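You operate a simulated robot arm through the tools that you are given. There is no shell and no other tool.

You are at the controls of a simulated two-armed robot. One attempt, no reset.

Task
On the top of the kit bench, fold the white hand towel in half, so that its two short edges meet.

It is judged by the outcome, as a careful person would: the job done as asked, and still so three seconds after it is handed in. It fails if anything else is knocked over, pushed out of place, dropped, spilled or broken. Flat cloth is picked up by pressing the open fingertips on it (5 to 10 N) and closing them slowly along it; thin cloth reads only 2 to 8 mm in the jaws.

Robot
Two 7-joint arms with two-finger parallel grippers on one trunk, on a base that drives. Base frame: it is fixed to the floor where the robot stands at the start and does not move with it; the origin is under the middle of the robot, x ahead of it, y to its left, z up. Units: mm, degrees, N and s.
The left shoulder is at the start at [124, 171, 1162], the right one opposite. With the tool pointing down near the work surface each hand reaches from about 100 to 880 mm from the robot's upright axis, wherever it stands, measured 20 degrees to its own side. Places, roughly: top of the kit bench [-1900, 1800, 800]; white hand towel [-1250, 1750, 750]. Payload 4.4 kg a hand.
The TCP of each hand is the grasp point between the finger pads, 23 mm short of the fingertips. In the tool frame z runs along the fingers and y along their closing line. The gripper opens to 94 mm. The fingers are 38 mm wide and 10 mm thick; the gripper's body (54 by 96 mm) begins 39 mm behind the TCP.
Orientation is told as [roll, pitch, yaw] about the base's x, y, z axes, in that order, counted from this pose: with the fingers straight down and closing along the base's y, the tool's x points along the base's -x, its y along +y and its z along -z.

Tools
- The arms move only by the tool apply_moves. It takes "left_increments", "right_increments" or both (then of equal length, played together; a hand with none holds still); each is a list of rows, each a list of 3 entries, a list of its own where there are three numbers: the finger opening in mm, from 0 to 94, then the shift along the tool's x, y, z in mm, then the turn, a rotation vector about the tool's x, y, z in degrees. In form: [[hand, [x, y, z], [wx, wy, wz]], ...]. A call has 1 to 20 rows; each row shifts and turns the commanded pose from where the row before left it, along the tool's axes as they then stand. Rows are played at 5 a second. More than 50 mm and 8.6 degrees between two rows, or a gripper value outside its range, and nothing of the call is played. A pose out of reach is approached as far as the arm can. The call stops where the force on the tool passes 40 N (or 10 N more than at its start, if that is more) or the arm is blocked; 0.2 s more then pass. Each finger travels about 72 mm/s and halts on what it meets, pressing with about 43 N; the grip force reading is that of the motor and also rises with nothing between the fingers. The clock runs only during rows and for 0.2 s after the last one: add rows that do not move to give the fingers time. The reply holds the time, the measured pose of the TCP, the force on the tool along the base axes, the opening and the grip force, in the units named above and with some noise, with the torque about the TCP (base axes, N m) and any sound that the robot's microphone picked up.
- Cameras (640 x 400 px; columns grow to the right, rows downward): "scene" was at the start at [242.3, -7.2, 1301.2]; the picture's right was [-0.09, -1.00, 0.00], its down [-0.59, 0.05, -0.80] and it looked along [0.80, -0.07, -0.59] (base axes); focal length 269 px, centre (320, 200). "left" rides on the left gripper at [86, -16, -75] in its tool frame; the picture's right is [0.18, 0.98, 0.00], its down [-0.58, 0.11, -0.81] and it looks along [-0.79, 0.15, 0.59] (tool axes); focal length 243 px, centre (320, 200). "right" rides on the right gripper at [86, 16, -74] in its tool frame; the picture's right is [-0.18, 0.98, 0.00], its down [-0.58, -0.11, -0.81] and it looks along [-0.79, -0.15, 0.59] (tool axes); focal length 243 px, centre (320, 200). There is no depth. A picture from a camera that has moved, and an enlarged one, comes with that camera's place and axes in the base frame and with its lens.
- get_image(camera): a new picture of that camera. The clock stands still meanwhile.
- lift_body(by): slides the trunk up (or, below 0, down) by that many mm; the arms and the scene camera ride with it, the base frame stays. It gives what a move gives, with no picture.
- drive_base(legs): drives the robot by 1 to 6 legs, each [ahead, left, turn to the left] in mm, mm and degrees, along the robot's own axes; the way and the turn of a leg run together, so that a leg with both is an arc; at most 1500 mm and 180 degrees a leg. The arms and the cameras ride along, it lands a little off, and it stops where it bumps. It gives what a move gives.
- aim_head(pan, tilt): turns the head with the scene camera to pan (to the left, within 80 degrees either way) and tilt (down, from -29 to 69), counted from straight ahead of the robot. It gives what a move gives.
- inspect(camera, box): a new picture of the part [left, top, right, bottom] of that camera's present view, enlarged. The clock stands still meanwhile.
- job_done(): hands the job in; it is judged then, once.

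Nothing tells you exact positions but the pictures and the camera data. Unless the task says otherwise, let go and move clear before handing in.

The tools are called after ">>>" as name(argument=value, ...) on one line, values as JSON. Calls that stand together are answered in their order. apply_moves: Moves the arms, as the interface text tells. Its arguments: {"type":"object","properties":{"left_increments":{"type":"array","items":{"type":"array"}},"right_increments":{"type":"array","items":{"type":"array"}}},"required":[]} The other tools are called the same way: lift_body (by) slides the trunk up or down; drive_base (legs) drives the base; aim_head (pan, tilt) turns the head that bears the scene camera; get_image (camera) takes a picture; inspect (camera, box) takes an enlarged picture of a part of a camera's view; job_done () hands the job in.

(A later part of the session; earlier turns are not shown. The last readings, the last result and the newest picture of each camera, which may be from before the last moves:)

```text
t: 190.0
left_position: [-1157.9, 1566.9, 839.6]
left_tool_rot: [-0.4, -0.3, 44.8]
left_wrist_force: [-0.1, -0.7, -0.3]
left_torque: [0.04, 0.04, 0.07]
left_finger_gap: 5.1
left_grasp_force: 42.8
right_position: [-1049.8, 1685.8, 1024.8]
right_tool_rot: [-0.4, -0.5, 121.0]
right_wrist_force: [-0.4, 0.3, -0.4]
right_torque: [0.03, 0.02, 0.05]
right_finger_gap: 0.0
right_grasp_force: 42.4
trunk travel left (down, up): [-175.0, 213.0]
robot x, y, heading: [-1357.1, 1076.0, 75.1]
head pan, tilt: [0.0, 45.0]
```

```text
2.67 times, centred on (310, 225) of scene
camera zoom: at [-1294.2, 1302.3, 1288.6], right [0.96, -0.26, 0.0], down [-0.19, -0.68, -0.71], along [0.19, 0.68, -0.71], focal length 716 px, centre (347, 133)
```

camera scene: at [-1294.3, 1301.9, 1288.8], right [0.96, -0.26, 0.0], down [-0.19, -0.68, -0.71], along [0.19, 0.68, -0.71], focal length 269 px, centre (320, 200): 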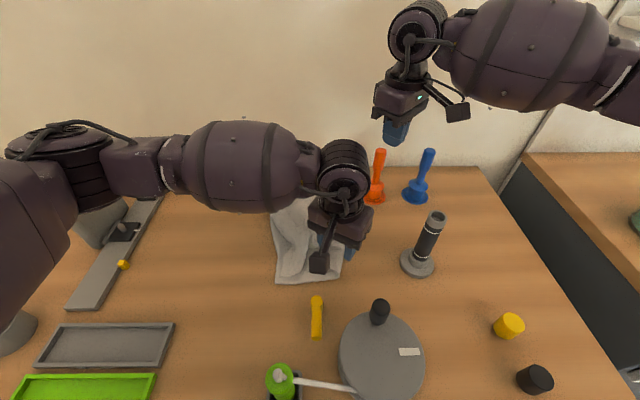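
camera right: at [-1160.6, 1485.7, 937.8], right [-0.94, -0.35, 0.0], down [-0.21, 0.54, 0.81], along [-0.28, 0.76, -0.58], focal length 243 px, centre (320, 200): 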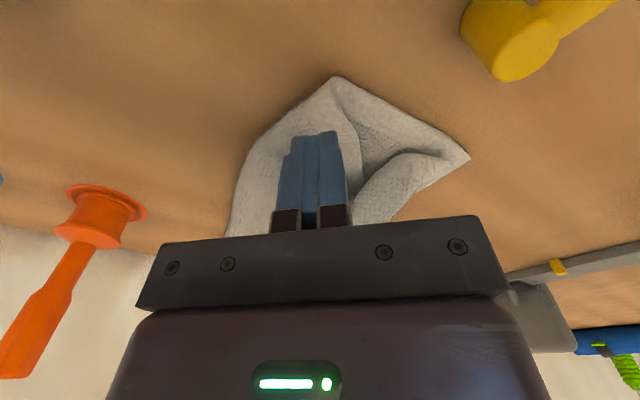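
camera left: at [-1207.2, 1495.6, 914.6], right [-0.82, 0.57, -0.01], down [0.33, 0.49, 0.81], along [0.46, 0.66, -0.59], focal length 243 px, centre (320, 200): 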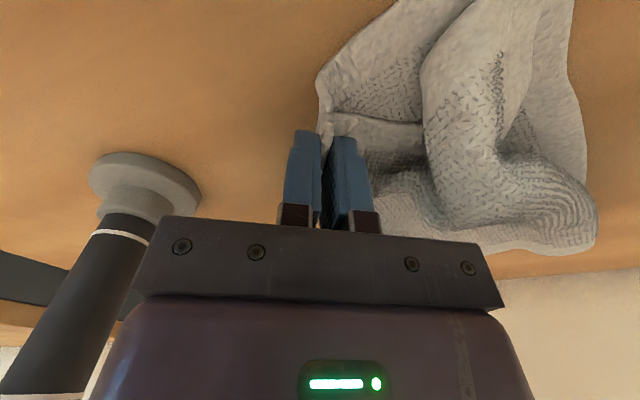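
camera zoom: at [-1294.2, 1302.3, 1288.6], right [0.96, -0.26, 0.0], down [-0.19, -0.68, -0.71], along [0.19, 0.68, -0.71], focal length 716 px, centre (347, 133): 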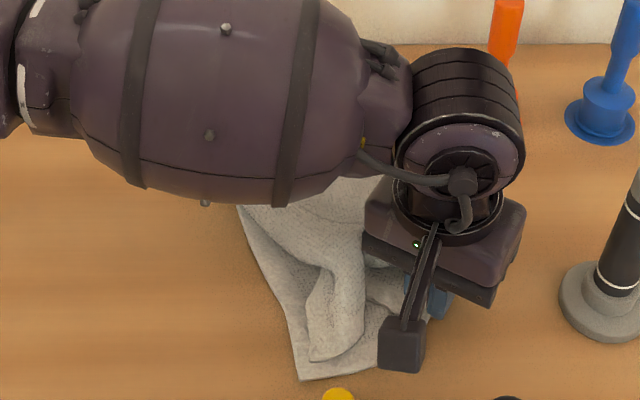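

Pulling only turned the whole towel, so I'll undo that and let go. The pleat should fall out if I lift the top layer by its ridge and release it in the air.

>>> apply_moves(left_increments=[[0, [3.4, 3.8, 0], [0, 0, 0]], [0, [3.4, 3.8, 0], [0, 0, 0]], [0, [3.4, 3.8, 0], [0, 0, 0]], [0, [3.4, 3.8, 0], [0, 0, 0]], [0, [3.4, 3.8, 0], [0, 0, 0]], [0, [3.4, 3.8, 0], [0, 0, 0]], [0, [0, 0, 6], [0, 0, 0]], [10, [0, 0, 0], [0, 0, 0]], [20, [0, 0, 0], [0, 0, 0]], [30, [0, 0, 0], [0, 0, 0]], [36, [0, 0, -15], [0, 0, 0]], [36, [0, 0, -30], [0, 0, 0]], [36, [0, 0, -40], [0, 0, 0]], [36, [0, 0, -40], [0, 0, 0]], [36, [19, 33, 0], [0, 0, 0]], [36, [19, 33, 0], [0, 0, 0]], [36, [19, 33, 0], [0, 0, 0]], [36, [19, 33, 0], [0, 0, 0]], [36, [19, 33, 0], [0, 0, 0]], [36, [0, 0, 0], [0, 0, 0]]])

>>> get_image(camera="scene")

>>> inspect(camera="scene", box=[220, 150, 400, 300])

```text
t: 194.2
left_position: [-1371.7, 1617.8, 957.2]
left_tool_rot: [-0.4, -0.3, 44.6]
left_wrist_force: [-0.1, -0.1, -0.1]
left_torque: [0.0, 0.03, 0.0]
left_finger_gap: 36.2
left_grasp_force: 0.1
right_position: [-1048.6, 1686.3, 1025.2]
right_tool_rot: [-0.4, -0.7, 121.0]
right_wrist_force: [0.0, 0.4, 0.1]
right_torque: [0.02, -0.01, 0.0]
right_finger_gap: 0.1
right_grasp_force: 43.0
trunk travel left (down, up): [-175.0, 213.0]
robot x, y, heading: [-1361.7, 1077.5, 75.0]
head pan, tilt: [0.0, 45.0]
```

```text
taken
camera scene: at [-1293.6, 1302.5, 1288.5], right [0.96, -0.26, 0.0], down [-0.19, -0.68, -0.71], along [0.19, 0.68, -0.71], focal length 269 px, centre (320, 200)
```

scene: 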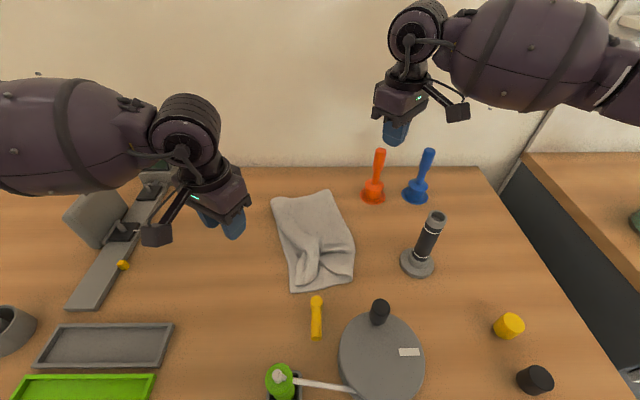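

```text
2.67 times, centred on (310, 225) of scene
camera zoom: at [-1293.6, 1302.5, 1288.5], right [0.96, -0.26, 0.0], down [-0.19, -0.68, -0.71], along [0.19, 0.68, -0.71], focal length 716 px, centre (347, 133)
```

zoom: 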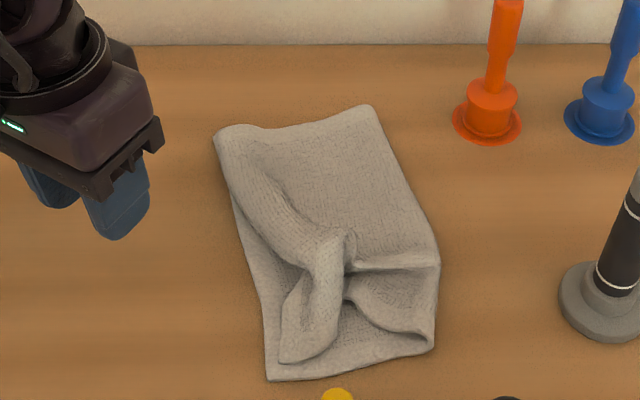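

>>> apply_moves(left_increments=[[45, [0, 0, 0], [0, 0, -7.5]], [55, [0, 0, 0], [0, 0, -7.5]], [60, [0, 0, 0], [0, 0, -7.5]], [60, [0, 0, 0], [0, 0, -7.5]], [60, [0, -43, 0], [0, 0, 0]], [60, [0, -43, 0], [0, 0, 0]], [60, [1, -44, 0], [0, 0, 0]], [60, [0, 0, 35], [0, 0, 0]], [60, [0, 0, 35], [0, 0, 0]], [60, [0, 0, 25], [0, 0, 0]], [60, [0, 0, 0], [0, 0, 0]]])

>>> get_image(camera="left")

```text
t: 196.6
left_position: [-1246.5, 1584.8, 864.0]
left_tool_rot: [-0.5, -0.2, 74.6]
left_wrist_force: [0.1, 0.0, 0.8]
left_torque: [-0.01, 0.02, 0.07]
left_finger_gap: 60.1
left_grasp_force: 0.1
right_position: [-1048.9, 1686.8, 1025.0]
right_tool_rot: [-0.3, -0.6, 121.0]
right_wrist_force: [-0.1, 0.4, 0.2]
right_torque: [-0.01, 0.0, -0.03]
right_finger_gap: 0.0
right_grasp_force: 41.9
trunk travel left (down, up): [-175.0, 213.0]
robot x, y, heading: [-1357.9, 1074.5, 74.8]
head pan, tilt: [0.0, 45.0]
```

```text
taken
camera left: at [-1254.5, 1497.8, 938.2], right [-1.0, 0.08, -0.01], down [0.04, 0.59, 0.81], along [0.07, 0.8, -0.59], focal length 243 px, centre (320, 200)
```

left: 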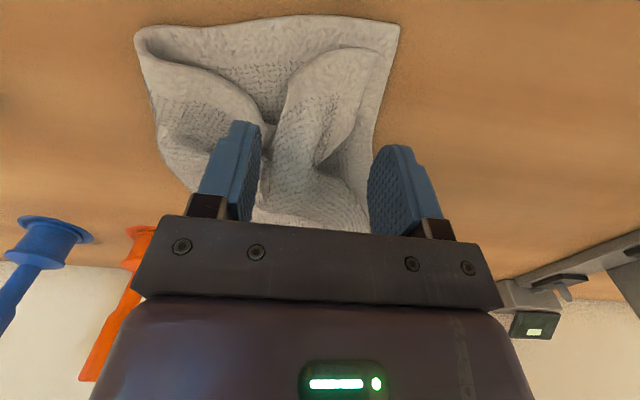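

The view shows the raised tongue of the top layer directly between my fingers. I'll lower to light contact and pinch it.

>>> apply_moves(left_increments=[[60, [0, 0, 12], [0, 0, 0]], [60, [0, 0, 8], [0, 0, 0]], [60, [0, 0, 5], [0, 0, 0]], [60, [0, 0, 4], [0, 0, 0]], [60, [0, 0, 0], [0, 0, 0]]])

```text
t: 197.8
left_position: [-1246.9, 1584.9, 835.0]
left_tool_rot: [-0.5, 0.0, 74.7]
left_wrist_force: [0.7, 0.3, -0.2]
left_torque: [0.01, -0.01, -0.03]
left_finger_gap: 60.0
left_grasp_force: 0.0
right_position: [-1049.3, 1686.0, 1025.3]
right_tool_rot: [-0.4, -0.6, 121.0]
right_wrist_force: [0.2, -1.0, -0.5]
right_torque: [-0.01, 0.0, -0.01]
right_finger_gap: 0.0
right_grasp_force: 42.4
trunk travel left (down, up): [-175.0, 213.0]
robot x, y, heading: [-1358.8, 1077.4, 74.7]
head pan, tilt: [0.0, 45.0]
```

>>> apply_moves(left_increments=[[56, [0, 0, 0], [0, 0, 0]], [52, [0, 0, 0], [0, 0, 0]], [48, [0, 0, 0], [0, 0, 0]], [44, [0, 0, 0], [0, 0, 0]], [40, [0, 0, 0], [0, 0, 0]], [36, [0, 0, 0], [0, 0, 0]], [32, [0, 0, 0], [0, 0, 0]], [28, [0, 0, 0], [0, 0, 0]], [24, [0, 0, 0], [0, 0, 0]], [20, [0, 0, 0], [0, 0, 0]], [16, [0, 0, 0], [0, 0, 0]], [12, [0, 0, 0], [0, 0, 0]], [8, [0, 0, 0], [0, 0, 0]], [4, [0, 0, 0], [0, 0, 0]], [0, [0, 0, 0], [0, 0, 0]], [0, [0, 0, 0], [0, 0, 0]]])

>>> get_image(camera="left")

```text
t: 201.2
left_position: [-1247.5, 1584.7, 833.7]
left_tool_rot: [-0.5, 0.0, 74.8]
left_wrist_force: [0.0, 0.1, 0.4]
left_torque: [-0.01, -0.01, -0.01]
left_finger_gap: 5.6
left_grasp_force: 43.0
right_position: [-1048.4, 1686.9, 1024.5]
right_tool_rot: [-0.3, -0.6, 121.0]
right_wrist_force: [-0.1, 0.3, -0.2]
right_torque: [0.01, 0.04, -0.03]
right_finger_gap: 0.1
right_grasp_force: 42.7
trunk travel left (down, up): [-175.0, 213.0]
robot x, y, heading: [-1358.6, 1075.7, 74.7]
head pan, tilt: [0.0, 45.0]
```

```text
taken
camera left: at [-1253.9, 1497.7, 909.5], right [-1.0, 0.08, -0.01], down [0.04, 0.59, 0.81], along [0.07, 0.8, -0.59], focal length 243 px, centre (320, 200)
```

left: 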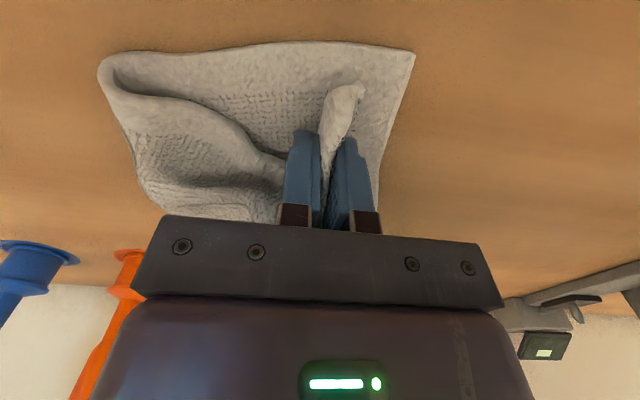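

I see the real cause: the bottom layer spans only about 133-150 mm, so the top layer has excess material. The left hand now holds only the top layer, so I'll lift it up and to the right, so the bottom rolls out further before laying it back.

>>> apply_moves(left_increments=[[0, [0, -3, -12], [0, 0, 0]], [0, [0, -4, -12], [0, 0, 0]], [0, [0, -5, -12], [0, 0, 0]], [0, [0, -6, -12], [0, 0, 0]], [0, [0, -8, -12], [0, 0, 0]], [0, [0, -10, -12], [0, 0, 0]], [0, [0, -12, -10], [0, 0, 0]], [0, [0, -12, -8], [0, 0, 0]], [0, [0, 0, 0], [0, 0, 0]]])

>>> get_image(camera="scene")

>>> get_image(camera="left")

```text
t: 203.2
left_position: [-1189.1, 1568.8, 924.5]
left_tool_rot: [-0.5, 0.1, 74.7]
left_wrist_force: [-0.6, -0.6, -1.1]
left_torque: [0.0, -0.03, 0.02]
left_finger_gap: 5.2
left_grasp_force: 43.6
right_position: [-1048.8, 1685.9, 1025.9]
right_tool_rot: [-0.3, -0.6, 121.0]
right_wrist_force: [0.0, -0.1, 0.5]
right_torque: [0.0, 0.0, 0.04]
right_finger_gap: 0.0
right_grasp_force: 41.7
trunk travel left (down, up): [-175.0, 213.0]
robot x, y, heading: [-1361.7, 1075.5, 74.7]
head pan, tilt: [0.0, 45.0]
```

```text
taken
camera scene: at [-1294.3, 1302.4, 1288.6], right [0.96, -0.26, 0.0], down [-0.19, -0.68, -0.71], along [0.19, 0.68, -0.71], focal length 269 px, centre (320, 200)
```

scene: 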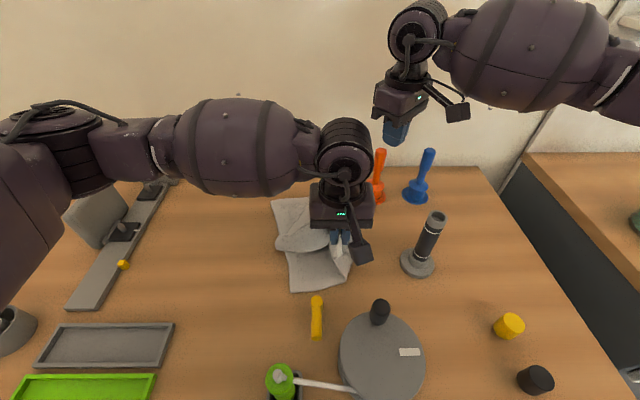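

```text
taken
camera left: at [-1196.5, 1482.5, 1000.4], right [-1.0, 0.08, -0.01], down [0.04, 0.59, 0.81], along [0.07, 0.8, -0.59], focal length 243 px, centre (320, 200)
```

left: 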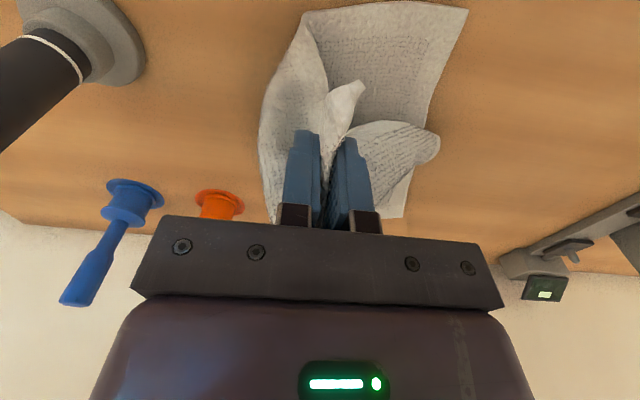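

The bottom half is flat and its left edge is clear. Since the release went well last time, the cleanest fix is a redo: drop the top layer's edge to the right, out of the way. Then I'll lift the towel by the free left edge and lay out a full half this time.

>>> apply_moves(left_increments=[[0, [0, -12, -6], [0, 0, 0]], [0, [0, -12, -6], [0, 0, 0]], [0, [0, -12, -6], [0, 0, 0]], [0, [0, -12, -6], [0, 0, 0]], [0, [0, -12, -6], [0, 0, 0]], [0, [0, -8, -4], [0, 0, 0]], [0, [0, 0, 0], [0, 0, 0]], [0, [0, 0, 15], [0, 0, 0]], [0, [0, 0, 15], [0, 0, 0]], [0, [0, 0, 15], [0, 0, 0]], [0, [0, 0, 0], [0, 0, 0]]])

>>> get_image(camera="scene")

>>> get_image(camera="left")

```text
t: 205.6
left_position: [-1124.7, 1551.3, 913.4]
left_tool_rot: [-0.4, 0.1, 74.7]
left_wrist_force: [-0.2, -0.1, -0.8]
left_torque: [-0.01, -0.03, 0.02]
left_finger_gap: 5.2
left_grasp_force: 42.8
right_position: [-1048.2, 1685.8, 1025.5]
right_tool_rot: [-0.4, -0.6, 121.0]
right_wrist_force: [0.0, 0.5, -0.9]
right_torque: [0.03, 0.02, 0.02]
right_finger_gap: 0.0
right_grasp_force: 42.4
trunk travel left (down, up): [-175.0, 213.0]
robot x, y, heading: [-1359.5, 1076.1, 74.8]
head pan, tilt: [0.0, 45.0]
```

```text
taken
camera scene: at [-1294.3, 1302.1, 1288.7], right [0.96, -0.26, 0.0], down [-0.19, -0.68, -0.71], along [0.19, 0.68, -0.71], focal length 269 px, centre (320, 200)
```

scene: 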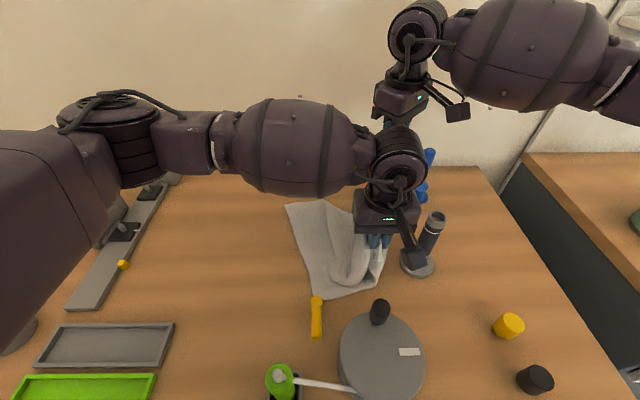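

```text
taken
camera left: at [-1130.2, 1464.3, 988.2], right [-1.0, 0.08, -0.01], down [0.04, 0.59, 0.81], along [0.07, 0.8, -0.59], focal length 243 px, centre (320, 200)
```

left: 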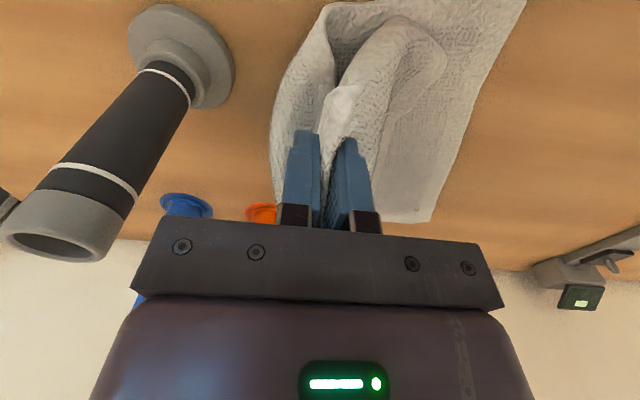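

My gripper is close to the flashlight but clear. I'll release here and go straight up, then back off to the left.

>>> apply_moves(left_increments=[[10, [0, 0, 0], [0, 0, 0]], [20, [0, 0, 0], [0, 0, 0]], [24, [0, 0, 0], [0, 0, 0]], [24, [0, 0, -25], [0, 0, 0]], [24, [0, 0, -40], [0, 0, 0]], [24, [0, 0, -40], [0, 0, 0]], [24, [0, 40, 0], [0, 0, 0]], [24, [0, 40, 0], [0, 0, 0]], [24, [0, 40, 0], [0, 0, 0]], [24, [0, 40, 0], [0, 0, 0]], [24, [0, 40, 0], [0, 0, 0]], [24, [0, 40, 0], [0, 0, 0]], [24, [0, 0, 0], [0, 0, 0]]])

>>> get_image(camera="scene")

>>> inspect(camera="scene", box=[250, 150, 450, 310])

```text
t: 208.4
left_position: [-1357.2, 1614.5, 1013.7]
left_tool_rot: [-0.4, 0.0, 74.6]
left_wrist_force: [0.5, 0.3, 0.0]
left_torque: [0.04, -0.01, 0.01]
left_finger_gap: 24.0
left_grasp_force: 0.0
right_position: [-1048.1, 1686.3, 1024.4]
right_tool_rot: [-0.4, -0.6, 120.9]
right_wrist_force: [-0.3, -1.2, 0.3]
right_torque: [-0.01, 0.01, -0.01]
right_finger_gap: 0.0
right_grasp_force: 42.5
trunk travel left (down, up): [-175.0, 213.0]
robot x, y, heading: [-1357.0, 1076.2, 74.8]
head pan, tilt: [0.0, 45.0]
```

```text
taken
camera scene: at [-1293.5, 1302.4, 1288.5], right [0.96, -0.26, 0.0], down [-0.19, -0.68, -0.71], along [0.19, 0.68, -0.71], focal length 269 px, centre (320, 200)
```

scene: 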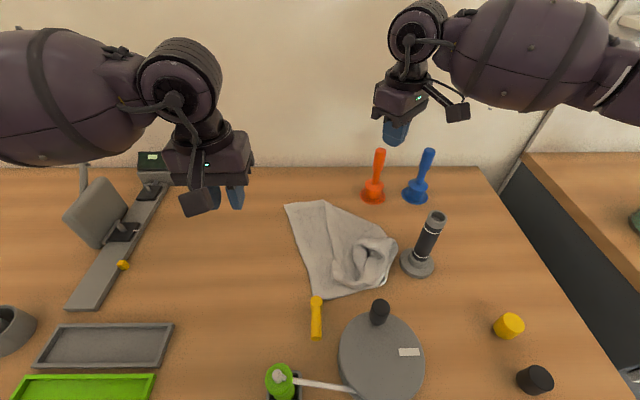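

```text
2.50 times, centred on (350, 230) of scene
camera zoom: at [-1293.5, 1302.4, 1288.5], right [0.96, -0.26, 0.0], down [-0.19, -0.68, -0.71], along [0.19, 0.68, -0.71], focal length 671 px, centre (245, 125)
```

zoom: 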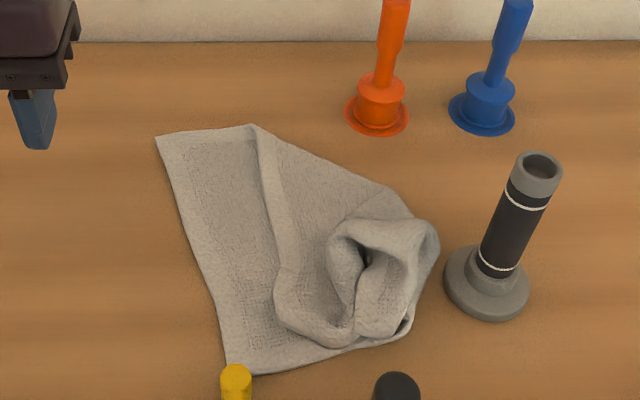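

The towel's left edge is free. It lies close to the flashlight and the yellow peg, so first I'll slide it back left and away with light fingertip pressure.

>>> apply_moves(left_increments=[[10, [-18, -43, 0], [0, 0, 0]], [0, [-18, -43, 0], [0, 0, 0]], [0, [-18, -43, 0], [0, 0, 0]], [0, [0, 0, 45], [0, 0, 0]], [0, [0, 0, 45], [0, 0, 0]], [0, [0, 0, 45], [0, 0, 0]], [0, [0, 0, 35], [0, 0, 0]], [0, [0, 0, 12], [0, 0, 0]], [0, [0, 0, 0], [0, 0, 0]]])

>>> get_image(camera="left")

```text
t: 210.4
left_position: [-1217.4, 1632.0, 835.9]
left_tool_rot: [-0.5, -0.1, 74.6]
left_wrist_force: [-0.1, 1.2, 0.1]
left_torque: [-0.02, -0.04, 0.0]
left_finger_gap: 0.0
left_grasp_force: 42.3
right_position: [-1048.5, 1686.0, 1025.6]
right_tool_rot: [-0.3, -0.6, 121.0]
right_wrist_force: [-0.8, -1.0, 0.8]
right_torque: [-0.01, 0.02, -0.01]
right_finger_gap: 0.0
right_grasp_force: 42.7
trunk travel left (down, up): [-175.0, 213.0]
robot x, y, heading: [-1357.1, 1076.3, 74.9]
head pan, tilt: [0.0, 45.0]
```

```text
taken
camera left: at [-1224.0, 1545.0, 911.6], right [-1.0, 0.08, -0.01], down [0.04, 0.59, 0.81], along [0.07, 0.8, -0.59], focal length 243 px, centre (320, 200)
```

left: 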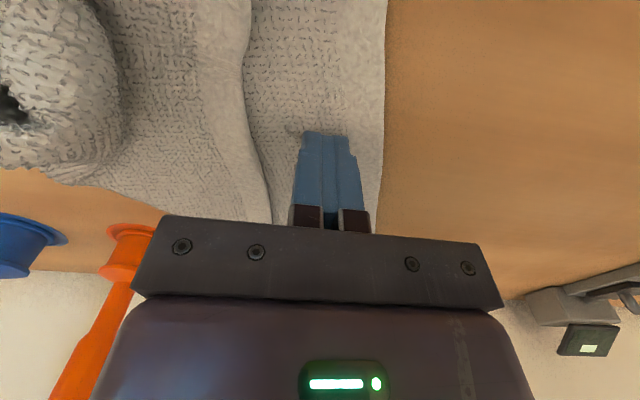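

>>> apply_moves(left_increments=[[0, [0, 0, 4], [0, 0, 0]], [0, [0, 0, 3], [0, 0, 0]], [0, [0, 0, 2], [0, 0, 0]], [0, [0, 0, 0], [0, 0, 0]]])

```text
t: 211.4
left_position: [-1216.9, 1632.1, 827.6]
left_tool_rot: [-0.5, 0.1, 74.7]
left_wrist_force: [0.2, 0.0, 0.8]
left_torque: [-0.01, -0.03, 0.02]
left_finger_gap: 0.0
left_grasp_force: 42.3
right_position: [-1049.3, 1686.1, 1024.2]
right_tool_rot: [-0.2, -0.6, 121.1]
right_wrist_force: [0.2, 0.2, 0.6]
right_torque: [-0.01, 0.0, 0.0]
right_finger_gap: 0.0
right_grasp_force: 42.1
trunk travel left (down, up): [-175.0, 213.0]
robot x, y, heading: [-1354.8, 1076.0, 74.7]
head pan, tilt: [0.0, 45.0]
```

>>> apply_moves(left_increments=[[0, [0, 0, 1.5], [0, 0, 0]], [0, [0, 0, 0], [0, 0, 0]], [0, [-2, 6, 0], [0, 0, 0]], [0, [-2, 6, 0], [0, 0, 0]], [0, [-2, 6, 0], [0, 0, 0]], [0, [-2, 6, 0], [0, 0, 0]], [0, [-2, 6, 0], [0, 0, 0]], [0, [-2, 6, 0], [0, 0, 0]], [0, [-2, 6, 0], [0, 0, 0]], [0, [-2, 6, 0], [0, 0, 0]], [0, [-2, 6, 0], [0, 0, 0]], [0, [-2, 6, 0], [0, 0, 0]], [0, [-2, 6, 0], [0, 0, 0]], [0, [-2, 6, 0], [0, 0, 0]], [0, [-2, 6, 0], [0, 0, 0]], [0, [-2, 6, 0], [0, 0, 0]], [0, [0, 0, -20], [0, 0, 0]], [0, [0, 0, -40], [0, 0, 0]], [0, [0, 0, -40], [0, 0, 0]], [0, [0, 45, -40], [0, 0, 0]]])

>>> apply_moves(left_increments=[[0, [0, 45, -20], [0, 0, 0]], [0, [0, 45, 0], [0, 0, 0]], [0, [0, 0, 0], [0, 0, 0]]])

>>> inspect(camera="scene", box=[210, 150, 430, 310])

```text
refused: row 20 steps farther than a row can; nothing moved
```

```text
t: 212.2
left_position: [-1302.2, 1657.6, 845.4]
left_tool_rot: [-0.5, 0.0, 74.6]
left_wrist_force: [-0.4, -1.1, -0.4]
left_torque: [0.0, 0.01, 0.01]
left_finger_gap: 0.0
left_grasp_force: 42.6
right_position: [-1048.0, 1686.8, 1025.0]
right_tool_rot: [-0.2, -0.6, 121.0]
right_wrist_force: [-0.1, 0.2, 0.3]
right_torque: [0.01, 0.0, 0.03]
right_finger_gap: 0.0
right_grasp_force: 42.6
trunk travel left (down, up): [-175.0, 213.0]
robot x, y, heading: [-1359.8, 1076.5, 74.5]
head pan, tilt: [0.0, 45.0]
```

```text
2.50 times, centred on (320, 230) of scene
camera zoom: at [-1293.8, 1302.3, 1288.6], right [0.96, -0.26, 0.0], down [-0.19, -0.68, -0.71], along [0.19, 0.68, -0.71], focal length 671 px, centre (320, 125)
```

zoom: 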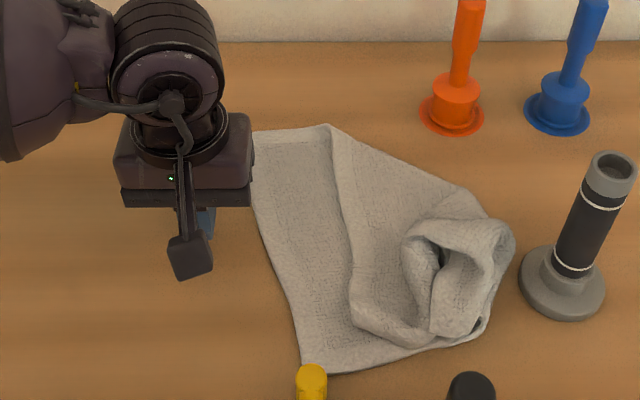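

One row was too long, so the drag was refused. I'll return to the strip and do it now.

>>> apply_moves(left_increments=[[0, [0, -45, -5], [0, 0, 0]], [0, [0, -45, 0], [0, 0, 0]], [0, [0, 0, 15], [0, 0, 0]], [0, [0, 0, 9], [0, 0, 0]], [0, [0, 0, 1.5], [0, 0, 0]], [0, [0, 0, 0], [0, 0, 0]]])

```text
t: 213.6
left_position: [-1215.9, 1633.0, 826.7]
left_tool_rot: [-0.5, -0.1, 74.6]
left_wrist_force: [-0.7, -1.5, 4.5]
left_torque: [-0.04, 0.02, -0.02]
left_finger_gap: 0.0
left_grasp_force: 42.1
right_position: [-1048.6, 1685.7, 1025.3]
right_tool_rot: [-0.4, -0.7, 121.0]
right_wrist_force: [-0.2, 0.9, -0.7]
right_torque: [-0.01, 0.02, 0.02]
right_finger_gap: 0.3
right_grasp_force: 42.7
trunk travel left (down, up): [-175.0, 213.0]
robot x, y, heading: [-1358.4, 1076.7, 74.7]
head pan, tilt: [0.0, 45.0]
```

>>> apply_moves(left_increments=[[0, [-2, 6, 0], [0, 0, 0]], [0, [-2, 6, 0], [0, 0, 0]], [0, [-2, 6, 0], [0, 0, 0]], [0, [-2, 6, 0], [0, 0, 0]], [0, [-2, 6, 0], [0, 0, 0]], [0, [-2, 6, 0], [0, 0, 0]], [0, [-2, 6, 0], [0, 0, 0]], [0, [-2, 6, 0], [0, 0, 0]], [0, [-2, 6, 0], [0, 0, 0]], [0, [-2, 6, 0], [0, 0, 0]], [0, [-2, 6, 0], [0, 0, 0]], [0, [-2, 6, 0], [0, 0, 0]], [0, [-2, 6, 0], [0, 0, 0]], [0, [0, 0, -20], [0, 0, 0]], [0, [0, 0, -40], [0, 0, 0]], [0, [0, 0, -40], [0, 0, 0]], [0, [0, 45, 0], [0, 0, 0]], [0, [0, 45, 0], [0, 0, 0]], [0, [0, 45, 0], [0, 0, 0]], [0, [0, 0, 0], [0, 0, 0]]])

>>> inspect(camera="scene", box=[210, 150, 430, 310])

```text
t: 217.8
left_position: [-1415.3, 1713.6, 924.1]
left_tool_rot: [-0.5, -0.1, 74.7]
left_wrist_force: [-0.1, -0.5, 0.2]
left_torque: [0.01, 0.04, -0.01]
left_finger_gap: 0.0
left_grasp_force: 42.6
right_position: [-1048.5, 1685.3, 1024.9]
right_tool_rot: [-0.3, -0.6, 121.0]
right_wrist_force: [-0.7, 0.1, -0.5]
right_torque: [-0.03, 0.03, 0.01]
right_finger_gap: 0.1
right_grasp_force: 42.2
trunk travel left (down, up): [-175.0, 213.0]
robot x, y, heading: [-1362.6, 1074.6, 74.8]
head pan, tilt: [0.0, 45.0]
```

```text
2.50 times, centred on (320, 230) of scene
camera zoom: at [-1293.5, 1302.5, 1288.5], right [0.96, -0.26, 0.0], down [-0.19, -0.68, -0.71], along [0.19, 0.68, -0.71], focal length 671 px, centre (320, 125)
```

zoom: 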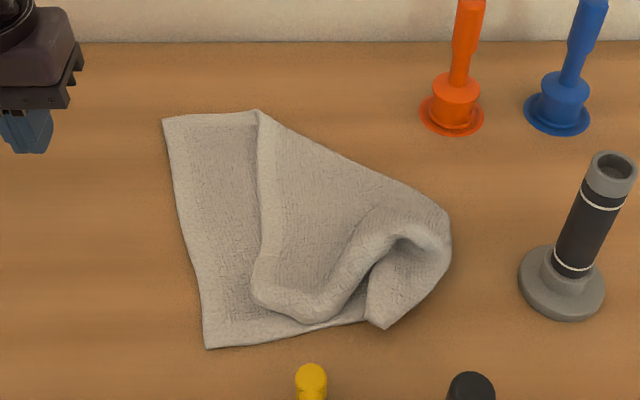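

The towel now sits well. The folded-over flap lies slightly too close to the near-left corner, so I'll nudge it right with closed fingertips just above the bottom layer.

>>> apply_moves(left_increments=[[0, [18, -38, 0], [0, 0, 0]], [0, [19, -38, 0], [0, 0, 0]], [0, [19, -38, 0], [0, 0, 0]], [0, [18, -36, 0], [0, 0, 0]], [0, [0, 0, 40], [0, 0, 0]], [0, [0, 0, 40], [0, 0, 0]], [0, [0, 0, 10], [0, 0, 0]], [0, [0, 0, 0], [0, 0, 0]]])

>>> get_image(camera="left")

```text
t: 219.6
left_position: [-1288.8, 1602.8, 835.7]
left_tool_rot: [-0.6, 0.0, 74.7]
left_wrist_force: [1.1, 0.0, 0.1]
left_torque: [0.01, -0.01, 0.0]
left_finger_gap: 0.0
left_grasp_force: 42.4
right_position: [-1048.7, 1686.2, 1025.5]
right_tool_rot: [-0.3, -0.6, 120.9]
right_wrist_force: [0.3, 0.6, 0.4]
right_torque: [0.0, 0.04, -0.01]
right_finger_gap: 0.0
right_grasp_force: 42.4
trunk travel left (down, up): [-175.0, 213.0]
robot x, y, heading: [-1361.0, 1076.8, 74.9]
head pan, tilt: [0.0, 45.0]
```

```text
taken
camera left: at [-1295.4, 1516.4, 910.3], right [-1.0, 0.08, -0.01], down [0.04, 0.59, 0.81], along [0.07, 0.8, -0.59], focal length 243 px, centre (320, 200)
```

left: 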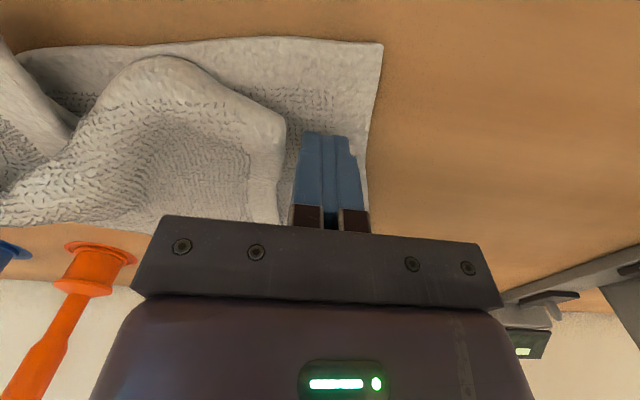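

>>> apply_moves(left_increments=[[0, [0, 0, 3], [0, 0, 0]], [0, [0, -6, 0], [0, 0, 0]], [0, [0, -6, 0], [0, 0, 0]], [0, [0, -6, 0], [0, 0, 0]], [0, [0, -6, 0], [0, 0, 0]], [0, [0, -6, 0], [0, 0, 0]], [0, [0, -6, 0], [0, 0, 0]], [0, [0, -6, 0], [0, 0, 0]], [0, [0, -6, 0], [0, 0, 0]], [0, [0, 0, 0], [0, 0, 0]]])

>>> get_image(camera="left")

```text
t: 221.8
left_position: [-1242.6, 1590.6, 833.7]
left_tool_rot: [-0.5, 0.0, 74.6]
left_wrist_force: [-0.1, 0.1, 0.2]
left_torque: [0.01, -0.01, -0.01]
left_finger_gap: 0.2
left_grasp_force: 42.3
right_position: [-1049.1, 1687.5, 1026.2]
right_tool_rot: [-0.4, -0.6, 121.0]
right_wrist_force: [-0.1, -0.3, -0.3]
right_torque: [0.01, -0.02, 0.0]
right_finger_gap: 0.0
right_grasp_force: 42.9
trunk travel left (down, up): [-175.0, 213.0]
robot x, y, heading: [-1355.0, 1077.8, 74.8]
head pan, tilt: [0.0, 45.0]
```

```text
taken
camera left: at [-1250.4, 1503.0, 909.0], right [-1.0, 0.08, -0.01], down [0.04, 0.59, 0.81], along [0.07, 0.8, -0.59], focal length 243 px, centre (320, 200)
```

left: 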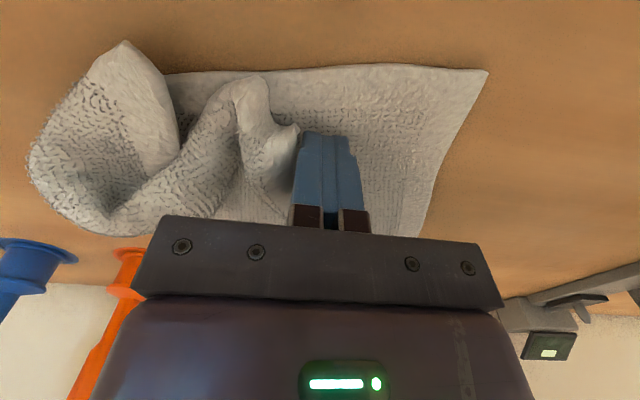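

>>> apply_moves(left_increments=[[10, [0, 0, -30], [0, 0, 0]], [20, [0, 0, -35], [0, 0, 0]], [30, [0, 0, 0], [0, 0, 7.5]], [38, [0, 0, 0], [0, 0, 7.5]], [40, [0, 0, 0], [0, 0, 7.5]], [40, [0, 0, 0], [0, 0, 7.5]], [40, [14, 15.5, 0], [0, 0, 0]], [40, [14, 15.5, 0], [0, 0, 0]], [40, [0, 0, 0], [0, 0, 0]], [40, [0, 0, 0], [0, 0, 0]]], right_increments=[[10, [-35, 25, 0], [0, 0, 0]], [20, [-35, 25, 0], [0, 0, 0]], [30, [-35, 25, 0], [0, 0, 0]], [40, [-35, 25, 0], [0, 0, 0]], [40, [-35, 25, 0], [0, 0, 0]], [40, [-35, 25, 0], [0, 0, 0]], [40, [0, 0, 30], [0, 0, 0]], [40, [0, 0, 40], [0, 0, 0]], [40, [0, 0, 40], [0, 0, 0]], [40, [0, 0, 0], [0, 0, 0]]])

>>> get_image(camera="scene")

>>> get_image(camera="left")

>>> get_image(camera="right")

```text
t: 224.0
left_position: [-1287.3, 1591.2, 897.7]
left_tool_rot: [-0.4, -0.3, 44.7]
left_wrist_force: [0.0, -0.2, -0.1]
left_torque: [0.01, -0.04, 0.02]
left_finger_gap: 40.0
left_grasp_force: 0.1
right_position: [-1286.6, 1789.8, 915.6]
right_tool_rot: [-0.4, -0.5, 121.0]
right_wrist_force: [-0.2, -0.3, 0.5]
right_torque: [-0.03, 0.0, -0.01]
right_finger_gap: 40.0
right_grasp_force: 0.0
trunk travel left (down, up): [-175.0, 213.0]
robot x, y, heading: [-1358.3, 1076.0, 74.6]
head pan, tilt: [0.0, 45.0]
```

```text
taken
camera scene: at [-1294.5, 1301.7, 1288.9], right [0.96, -0.26, 0.0], down [-0.19, -0.68, -0.71], along [0.19, 0.68, -0.71], focal length 269 px, centre (320, 200)
```

scene: 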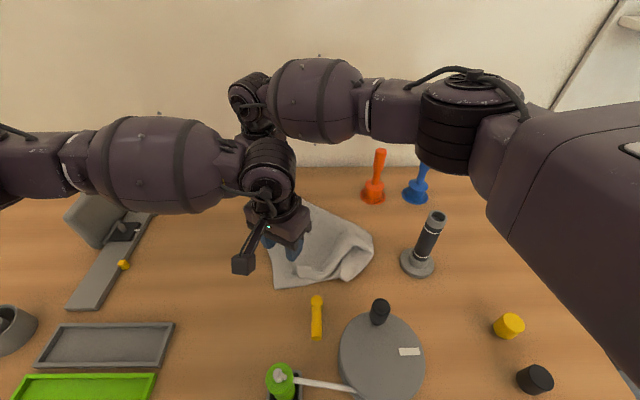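

```text
taken
camera left: at [-1336.2, 1520.5, 972.8], right [-0.82, 0.57, -0.01], down [0.33, 0.49, 0.81], along [0.46, 0.66, -0.59], focal length 243 px, centre (320, 200)
```

left: 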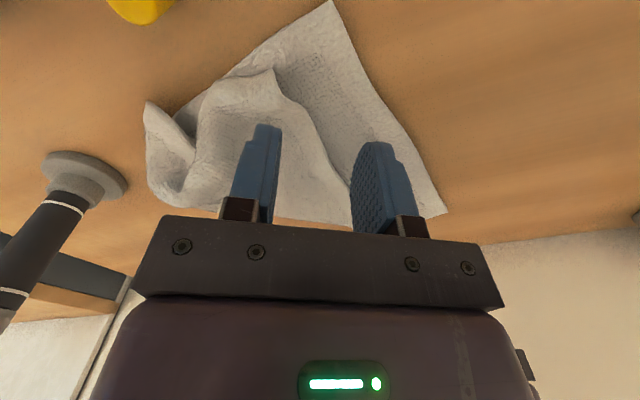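

```text
taken
camera right: at [-1256.0, 1707.1, 988.2], right [-0.94, -0.35, 0.0], down [-0.21, 0.54, 0.81], along [-0.28, 0.76, -0.58], focal length 243 px, centre (320, 200)
```

right: 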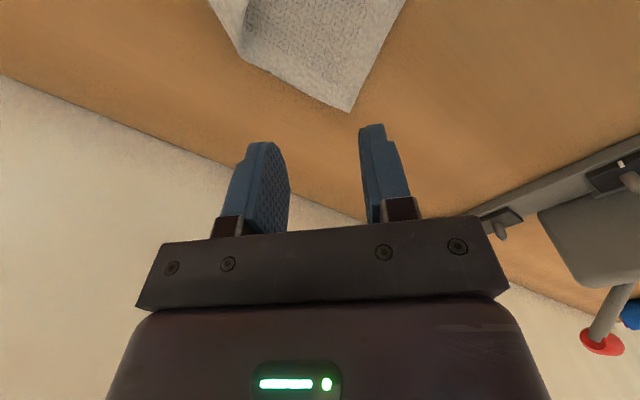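

>>> apply_moves(left_increments=[[40, [0, 0, 20], [0, 0, 0]], [40, [0, 0, 20], [0, 0, 0]], [40, [0, 0, 20], [0, 0, 0]], [40, [0, 0, 6], [0, 0, 0]], [40, [0, 0, 2], [0, 0, 0]], [40, [0, 0, 0], [0, 0, 0]]], right_increments=[[40, [0, 0, 25], [0, 0, 0]], [40, [0, 0, 25], [0, 0, 0]], [40, [0, 0, 25], [0, 0, 0]], [40, [0, 0, 8], [0, 0, 0]], [40, [0, 0, 3], [0, 0, 0]], [40, [0, 0, 0], [0, 0, 0]]])

>>> get_image(camera="left")

>>> get_image(camera="right")

```text
t: 225.4
left_position: [-1284.1, 1592.5, 829.4]
left_tool_rot: [-0.4, -0.3, 44.6]
left_wrist_force: [-0.5, -1.2, 3.0]
left_torque: [-0.07, -0.09, 0.0]
left_finger_gap: 40.2
left_grasp_force: 0.1
right_position: [-1285.5, 1790.9, 829.7]
right_tool_rot: [-0.3, -0.6, 121.0]
right_wrist_force: [-0.1, 0.8, 0.5]
right_torque: [-0.01, 0.0, -0.01]
right_finger_gap: 40.0
right_grasp_force: 0.1
trunk travel left (down, up): [-175.0, 213.0]
robot x, y, heading: [-1356.9, 1073.7, 74.8]
head pan, tilt: [0.0, 45.0]
```

```text
taken
camera left: at [-1334.0, 1520.2, 904.7], right [-0.82, 0.57, -0.01], down [0.33, 0.49, 0.81], along [0.46, 0.66, -0.59], focal length 243 px, centre (320, 200)
```

left: 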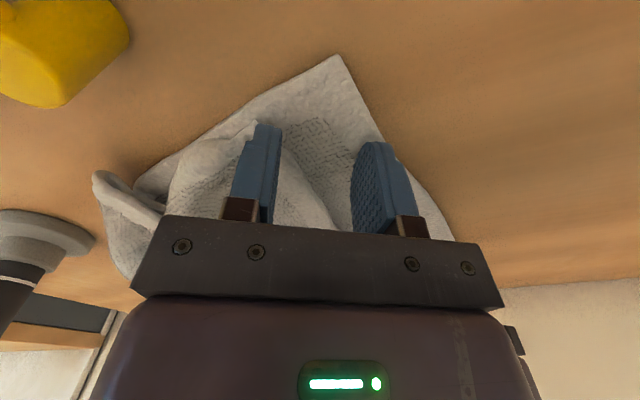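

```text
taken
camera right: at [-1254.3, 1707.8, 904.1], right [-0.94, -0.35, 0.0], down [-0.21, 0.54, 0.81], along [-0.28, 0.76, -0.58], focal length 243 px, centre (320, 200)
```

right: 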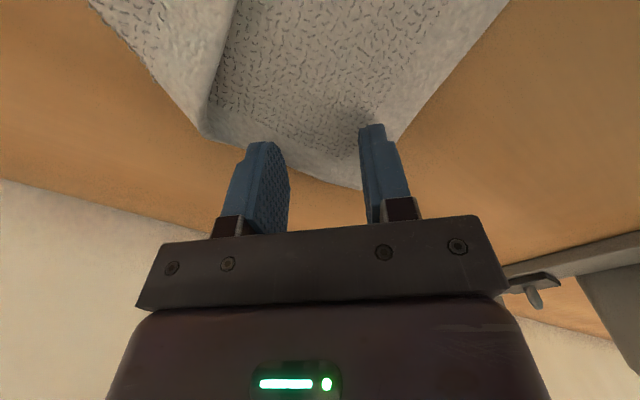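

>>> apply_moves(left_increments=[[34, [0, 0, -5], [0, 0, 0]], [28, [10, 2, 0], [0, 0, 0]], [28, [0, 0, 0], [0, 0, 0]], [28, [0, 0, 4], [0, 0, 0]], [28, [0, 0, 2], [0, 0, 0]], [28, [0, 0, 0], [0, 0, 0]]], right_increments=[[38, [6, 0, 0], [0, 0, 0]], [38, [0, 0, 1], [0, 0, 0]], [38, [0, 0, 1], [0, 0, 0]], [38, [0, 0, 1], [0, 0, 0]], [38, [0, 0, 0], [0, 0, 0]], [38, [0, 0, 0], [0, 0, 0]]])

>>> get_image(camera="left")

```text
t: 226.8
left_position: [-1292.4, 1585.0, 829.5]
left_tool_rot: [-0.3, -0.3, 44.7]
left_wrist_force: [0.9, 0.3, 1.1]
left_torque: [0.01, -0.04, 0.03]
left_finger_gap: 28.1
left_grasp_force: 0.1
right_position: [-1281.6, 1786.9, 827.9]
right_tool_rot: [-0.4, -0.6, 121.0]
right_wrist_force: [-0.2, -0.3, 0.9]
right_torque: [-0.01, 0.02, 0.0]
right_finger_gap: 38.3
right_grasp_force: 0.0
trunk travel left (down, up): [-175.0, 213.0]
robot x, y, heading: [-1360.4, 1074.7, 74.6]
head pan, tilt: [0.0, 45.0]
```

```text
taken
camera left: at [-1342.5, 1514.9, 904.8], right [-0.82, 0.57, -0.01], down [0.33, 0.49, 0.81], along [0.46, 0.66, -0.59], focal length 243 px, centre (320, 200)
```

left: 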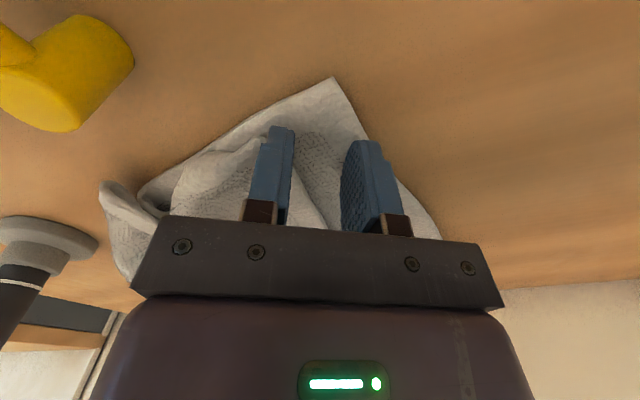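

The flap springs back, so I'll turn the left fingers to fit within the free strip along the edge.

>>> apply_moves(left_increments=[[30, [0, 0, -12], [0, 0, 0]], [30, [0, 0, 0], [0, 0, 7.5]], [30, [0, 0, 0], [0, 0, 7.5]], [30, [0, 0, 0], [0, 0, 7.5]], [30, [0, 0, 0], [0, 0, 7.5]], [30, [-3, 5, 0], [0, 0, 0]], [30, [0, 0, 8], [0, 0, 0]], [30, [0, 0, 0], [0, 0, 0]]])

>>> get_image(camera="left")

```text
t: 228.6
left_position: [-1291.8, 1591.3, 833.7]
left_tool_rot: [-0.3, -0.5, 14.6]
left_wrist_force: [-0.1, 0.0, 0.7]
left_torque: [0.04, 0.0, -0.02]
left_finger_gap: 29.9
left_grasp_force: 0.1
right_position: [-1282.7, 1787.0, 827.9]
right_tool_rot: [-0.3, -0.7, 121.0]
right_wrist_force: [-0.6, -0.2, 1.8]
right_torque: [-0.01, -0.01, -0.01]
right_finger_gap: 38.0
right_grasp_force: 0.0
trunk travel left (down, up): [-175.0, 213.0]
robot x, y, heading: [-1359.1, 1078.9, 74.9]
head pan, tilt: [0.0, 45.0]
```

```text
taken
camera left: at [-1371.3, 1555.3, 907.6], right [-0.43, 0.9, 0.0], down [0.53, 0.25, 0.81], along [0.73, 0.34, -0.59], focal length 243 px, centre (320, 200)
```

left: 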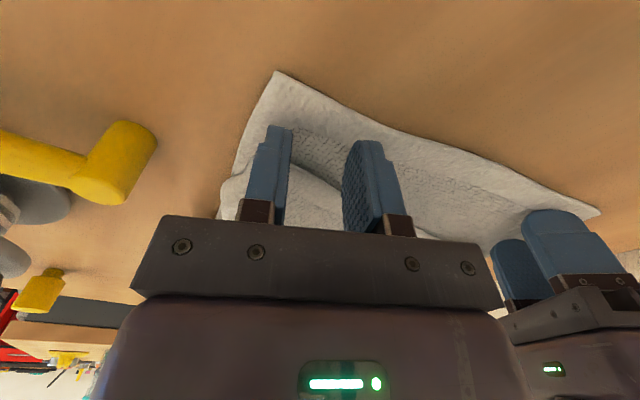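

>>> apply_moves(left_increments=[[30, [9, 1, 0], [0, 0, 0]], [30, [0, 0, 3], [0, 0, 0]], [30, [0, 0, 2], [0, 0, 0]], [30, [0, 0, 0], [0, 0, 0]]], right_increments=[[38, [0, 0, 0], [0, 0, 0]], [38, [0, 0, 0.5], [0, 0, 0]], [38, [0, 0, 0.5], [0, 0, 0]], [38, [0, 0, 0], [0, 0, 0]]])

>>> get_image(camera="left")

```text
t: 229.6
left_position: [-1300.3, 1589.8, 828.2]
left_tool_rot: [-0.1, -0.3, 14.6]
left_wrist_force: [-0.1, -0.6, 2.0]
left_torque: [0.02, 0.01, -0.02]
left_finger_gap: 30.1
left_grasp_force: 0.1
right_position: [-1282.9, 1786.8, 828.0]
right_tool_rot: [-0.3, -0.6, 120.9]
right_wrist_force: [0.8, 0.8, 3.7]
right_torque: [-0.01, 0.02, -0.01]
right_finger_gap: 38.0
right_grasp_force: 0.1
trunk travel left (down, up): [-175.0, 213.0]
robot x, y, heading: [-1360.9, 1077.1, 74.8]
head pan, tilt: [0.0, 45.0]
```

```text
taken
camera left: at [-1379.4, 1553.8, 902.2], right [-0.43, 0.9, 0.0], down [0.53, 0.25, 0.81], along [0.73, 0.34, -0.59], focal length 243 px, centre (320, 200)
```

left: 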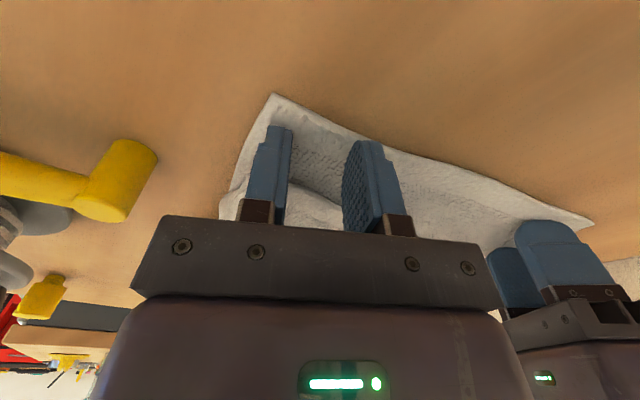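

>>> apply_moves(left_increments=[[30, [0, 0, 1], [0, 0, 0]], [30, [0, 0, 1], [0, 0, 0]], [30, [0, 0, 0], [0, 0, 0]]], right_increments=[[38, [0, 0, 1], [0, 0, 0]], [38, [0, 0, 0.5], [0, 0, 0]], [38, [0, 0, 0], [0, 0, 0]]])

```text
t: 230.4
left_position: [-1299.7, 1589.4, 825.9]
left_tool_rot: [-0.1, -0.6, 14.7]
left_wrist_force: [-2.4, 1.7, 5.6]
left_torque: [0.02, 0.03, -0.01]
left_finger_gap: 30.1
left_grasp_force: 0.0
right_position: [-1283.9, 1785.4, 825.8]
right_tool_rot: [-0.4, -0.7, 120.8]
right_wrist_force: [0.6, 2.6, 8.5]
right_torque: [0.0, 0.03, 0.01]
right_finger_gap: 37.6
right_grasp_force: 0.1
trunk travel left (down, up): [-175.0, 213.0]
robot x, y, heading: [-1360.6, 1076.6, 74.6]
head pan, tilt: [0.0, 45.0]
```

>>> apply_moves(left_increments=[[30, [0, 0, 1], [0, 0, 0]], [29, [0, 0, 0], [0, 0, 0]], [28, [0, 0, 0], [0, 0, 0]], [26, [0, 0, 0], [0, 0, 0]], [24, [0, 0, 0], [0, 0, 0]], [22, [0, 0, 0], [0, 0, 0]], [20, [0, 0, 0], [0, 0, 0]], [18, [0, 0, 0], [0, 0, 0]], [16, [0, 0, 0], [0, 0, 0]], [14, [0, 0, 0], [0, 0, 0]], [12, [0, 0, 0], [0, 0, 0]], [10, [0, 0, 0], [0, 0, 0]], [8, [0, 0, 0], [0, 0, 0]], [6, [0, 0, 0], [0, 0, 0]], [4, [0, 0, 0], [0, 0, 0]], [2, [0, 0, 0], [0, 0, 0]], [0, [0, 0, 0], [0, 0, 0]], [0, [0, 0, 0], [0, 0, 0]]], right_increments=[[36, [0, 0, 0], [0, 0, 0]], [34, [0, 0, 0], [0, 0, 0]], [32, [0, 0, 0], [0, 0, 0]], [30, [0, 0, 0], [0, 0, 0]], [28, [0, 0, 0], [0, 0, 0]], [26, [0, 0, 0], [0, 0, 0]], [24, [0, 0, 0], [0, 0, 0]], [22, [0, 0, 0], [0, 0, 0]], [20, [0, 0, 0], [0, 0, 0]], [18, [0, 0, 0], [0, 0, 0]], [16, [0, 0, 0], [0, 0, 0]], [14, [0, 0, 0], [0, 0, 0]], [12, [0, 0, 0], [0, 0, 0]], [10, [0, 0, 0], [0, 0, 0]], [7, [0, 0, 0], [0, 0, 0]], [3, [0, 0, 0], [0, 0, 0]], [0, [0, 0, 0], [0, 0, 0]], [0, [0, 0, 0], [0, 0, 0]]])

>>> get_image(camera="left")

>>> get_image(camera="right")

```text
t: 234.2
left_position: [-1300.0, 1589.7, 826.2]
left_tool_rot: [0.0, -0.5, 14.6]
left_wrist_force: [0.7, -1.1, 13.5]
left_torque: [-0.02, -0.02, 0.04]
left_finger_gap: 0.1
left_grasp_force: 42.3
right_position: [-1283.2, 1784.9, 826.9]
right_tool_rot: [-0.3, -0.6, 121.0]
right_wrist_force: [-0.5, -1.8, 10.1]
right_torque: [-0.07, -0.01, -0.01]
right_finger_gap: 4.8
right_grasp_force: 43.0
trunk travel left (down, up): [-175.0, 213.0]
robot x, y, heading: [-1356.3, 1081.7, 74.7]
head pan, tilt: [0.0, 45.0]
```

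```text
taken
camera left: at [-1379.6, 1552.5, 900.6], right [-0.43, 0.9, 0.0], down [0.53, 0.25, 0.81], along [0.73, 0.34, -0.59], focal length 243 px, centre (320, 200)
```

left: 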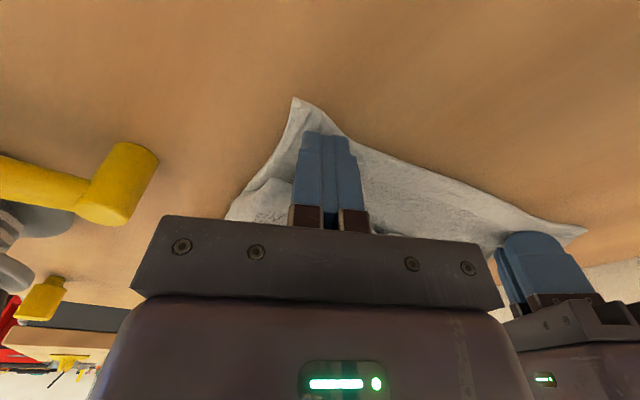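

```text
taken
camera right: at [-1252.0, 1701.1, 899.8], right [-0.94, -0.35, 0.0], down [-0.21, 0.54, 0.81], along [-0.28, 0.76, -0.58], focal length 243 px, centre (320, 200)
```

right: 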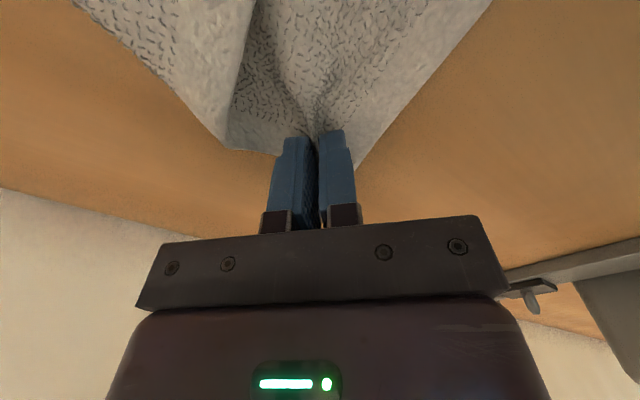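

The right holds cloth with a 4.8 mm gap, but the left slipped. I'll reopen the left wider, shift a little along the edge, and try again.

>>> apply_moves(left_increments=[[6, [0, 0, -3], [0, 0, 0]], [20, [0, 0, -4], [0, 0, 0]], [34, [0, 0, 0], [0, 0, 0]], [44, [0, 10, 0], [0, 0, 0]], [44, [0, 0, 0], [0, 0, 0]], [44, [0, 0, 0], [0, 0, 0]]])

>>> get_image(camera="left")

```text
t: 235.6
left_position: [-1303.6, 1599.5, 832.9]
left_tool_rot: [-0.1, -0.4, 14.7]
left_wrist_force: [0.2, 0.2, -0.6]
left_torque: [0.01, 0.04, -0.02]
left_finger_gap: 44.4
left_grasp_force: 0.0
right_position: [-1282.1, 1785.1, 827.3]
right_tool_rot: [-0.4, -0.7, 121.0]
right_wrist_force: [0.0, -2.9, 14.7]
right_torque: [-0.11, 0.0, -0.02]
right_finger_gap: 4.7
right_grasp_force: 43.2
trunk travel left (down, up): [-175.0, 213.0]
robot x, y, heading: [-1360.3, 1075.3, 74.6]
head pan, tilt: [0.0, 45.0]
```

```text
taken
camera left: at [-1382.3, 1562.7, 907.1], right [-0.43, 0.9, 0.0], down [0.53, 0.25, 0.81], along [0.73, 0.34, -0.59], focal length 243 px, centre (320, 200)
```

left: 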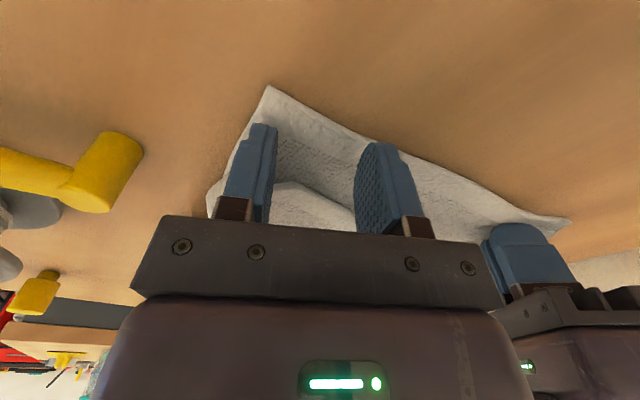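

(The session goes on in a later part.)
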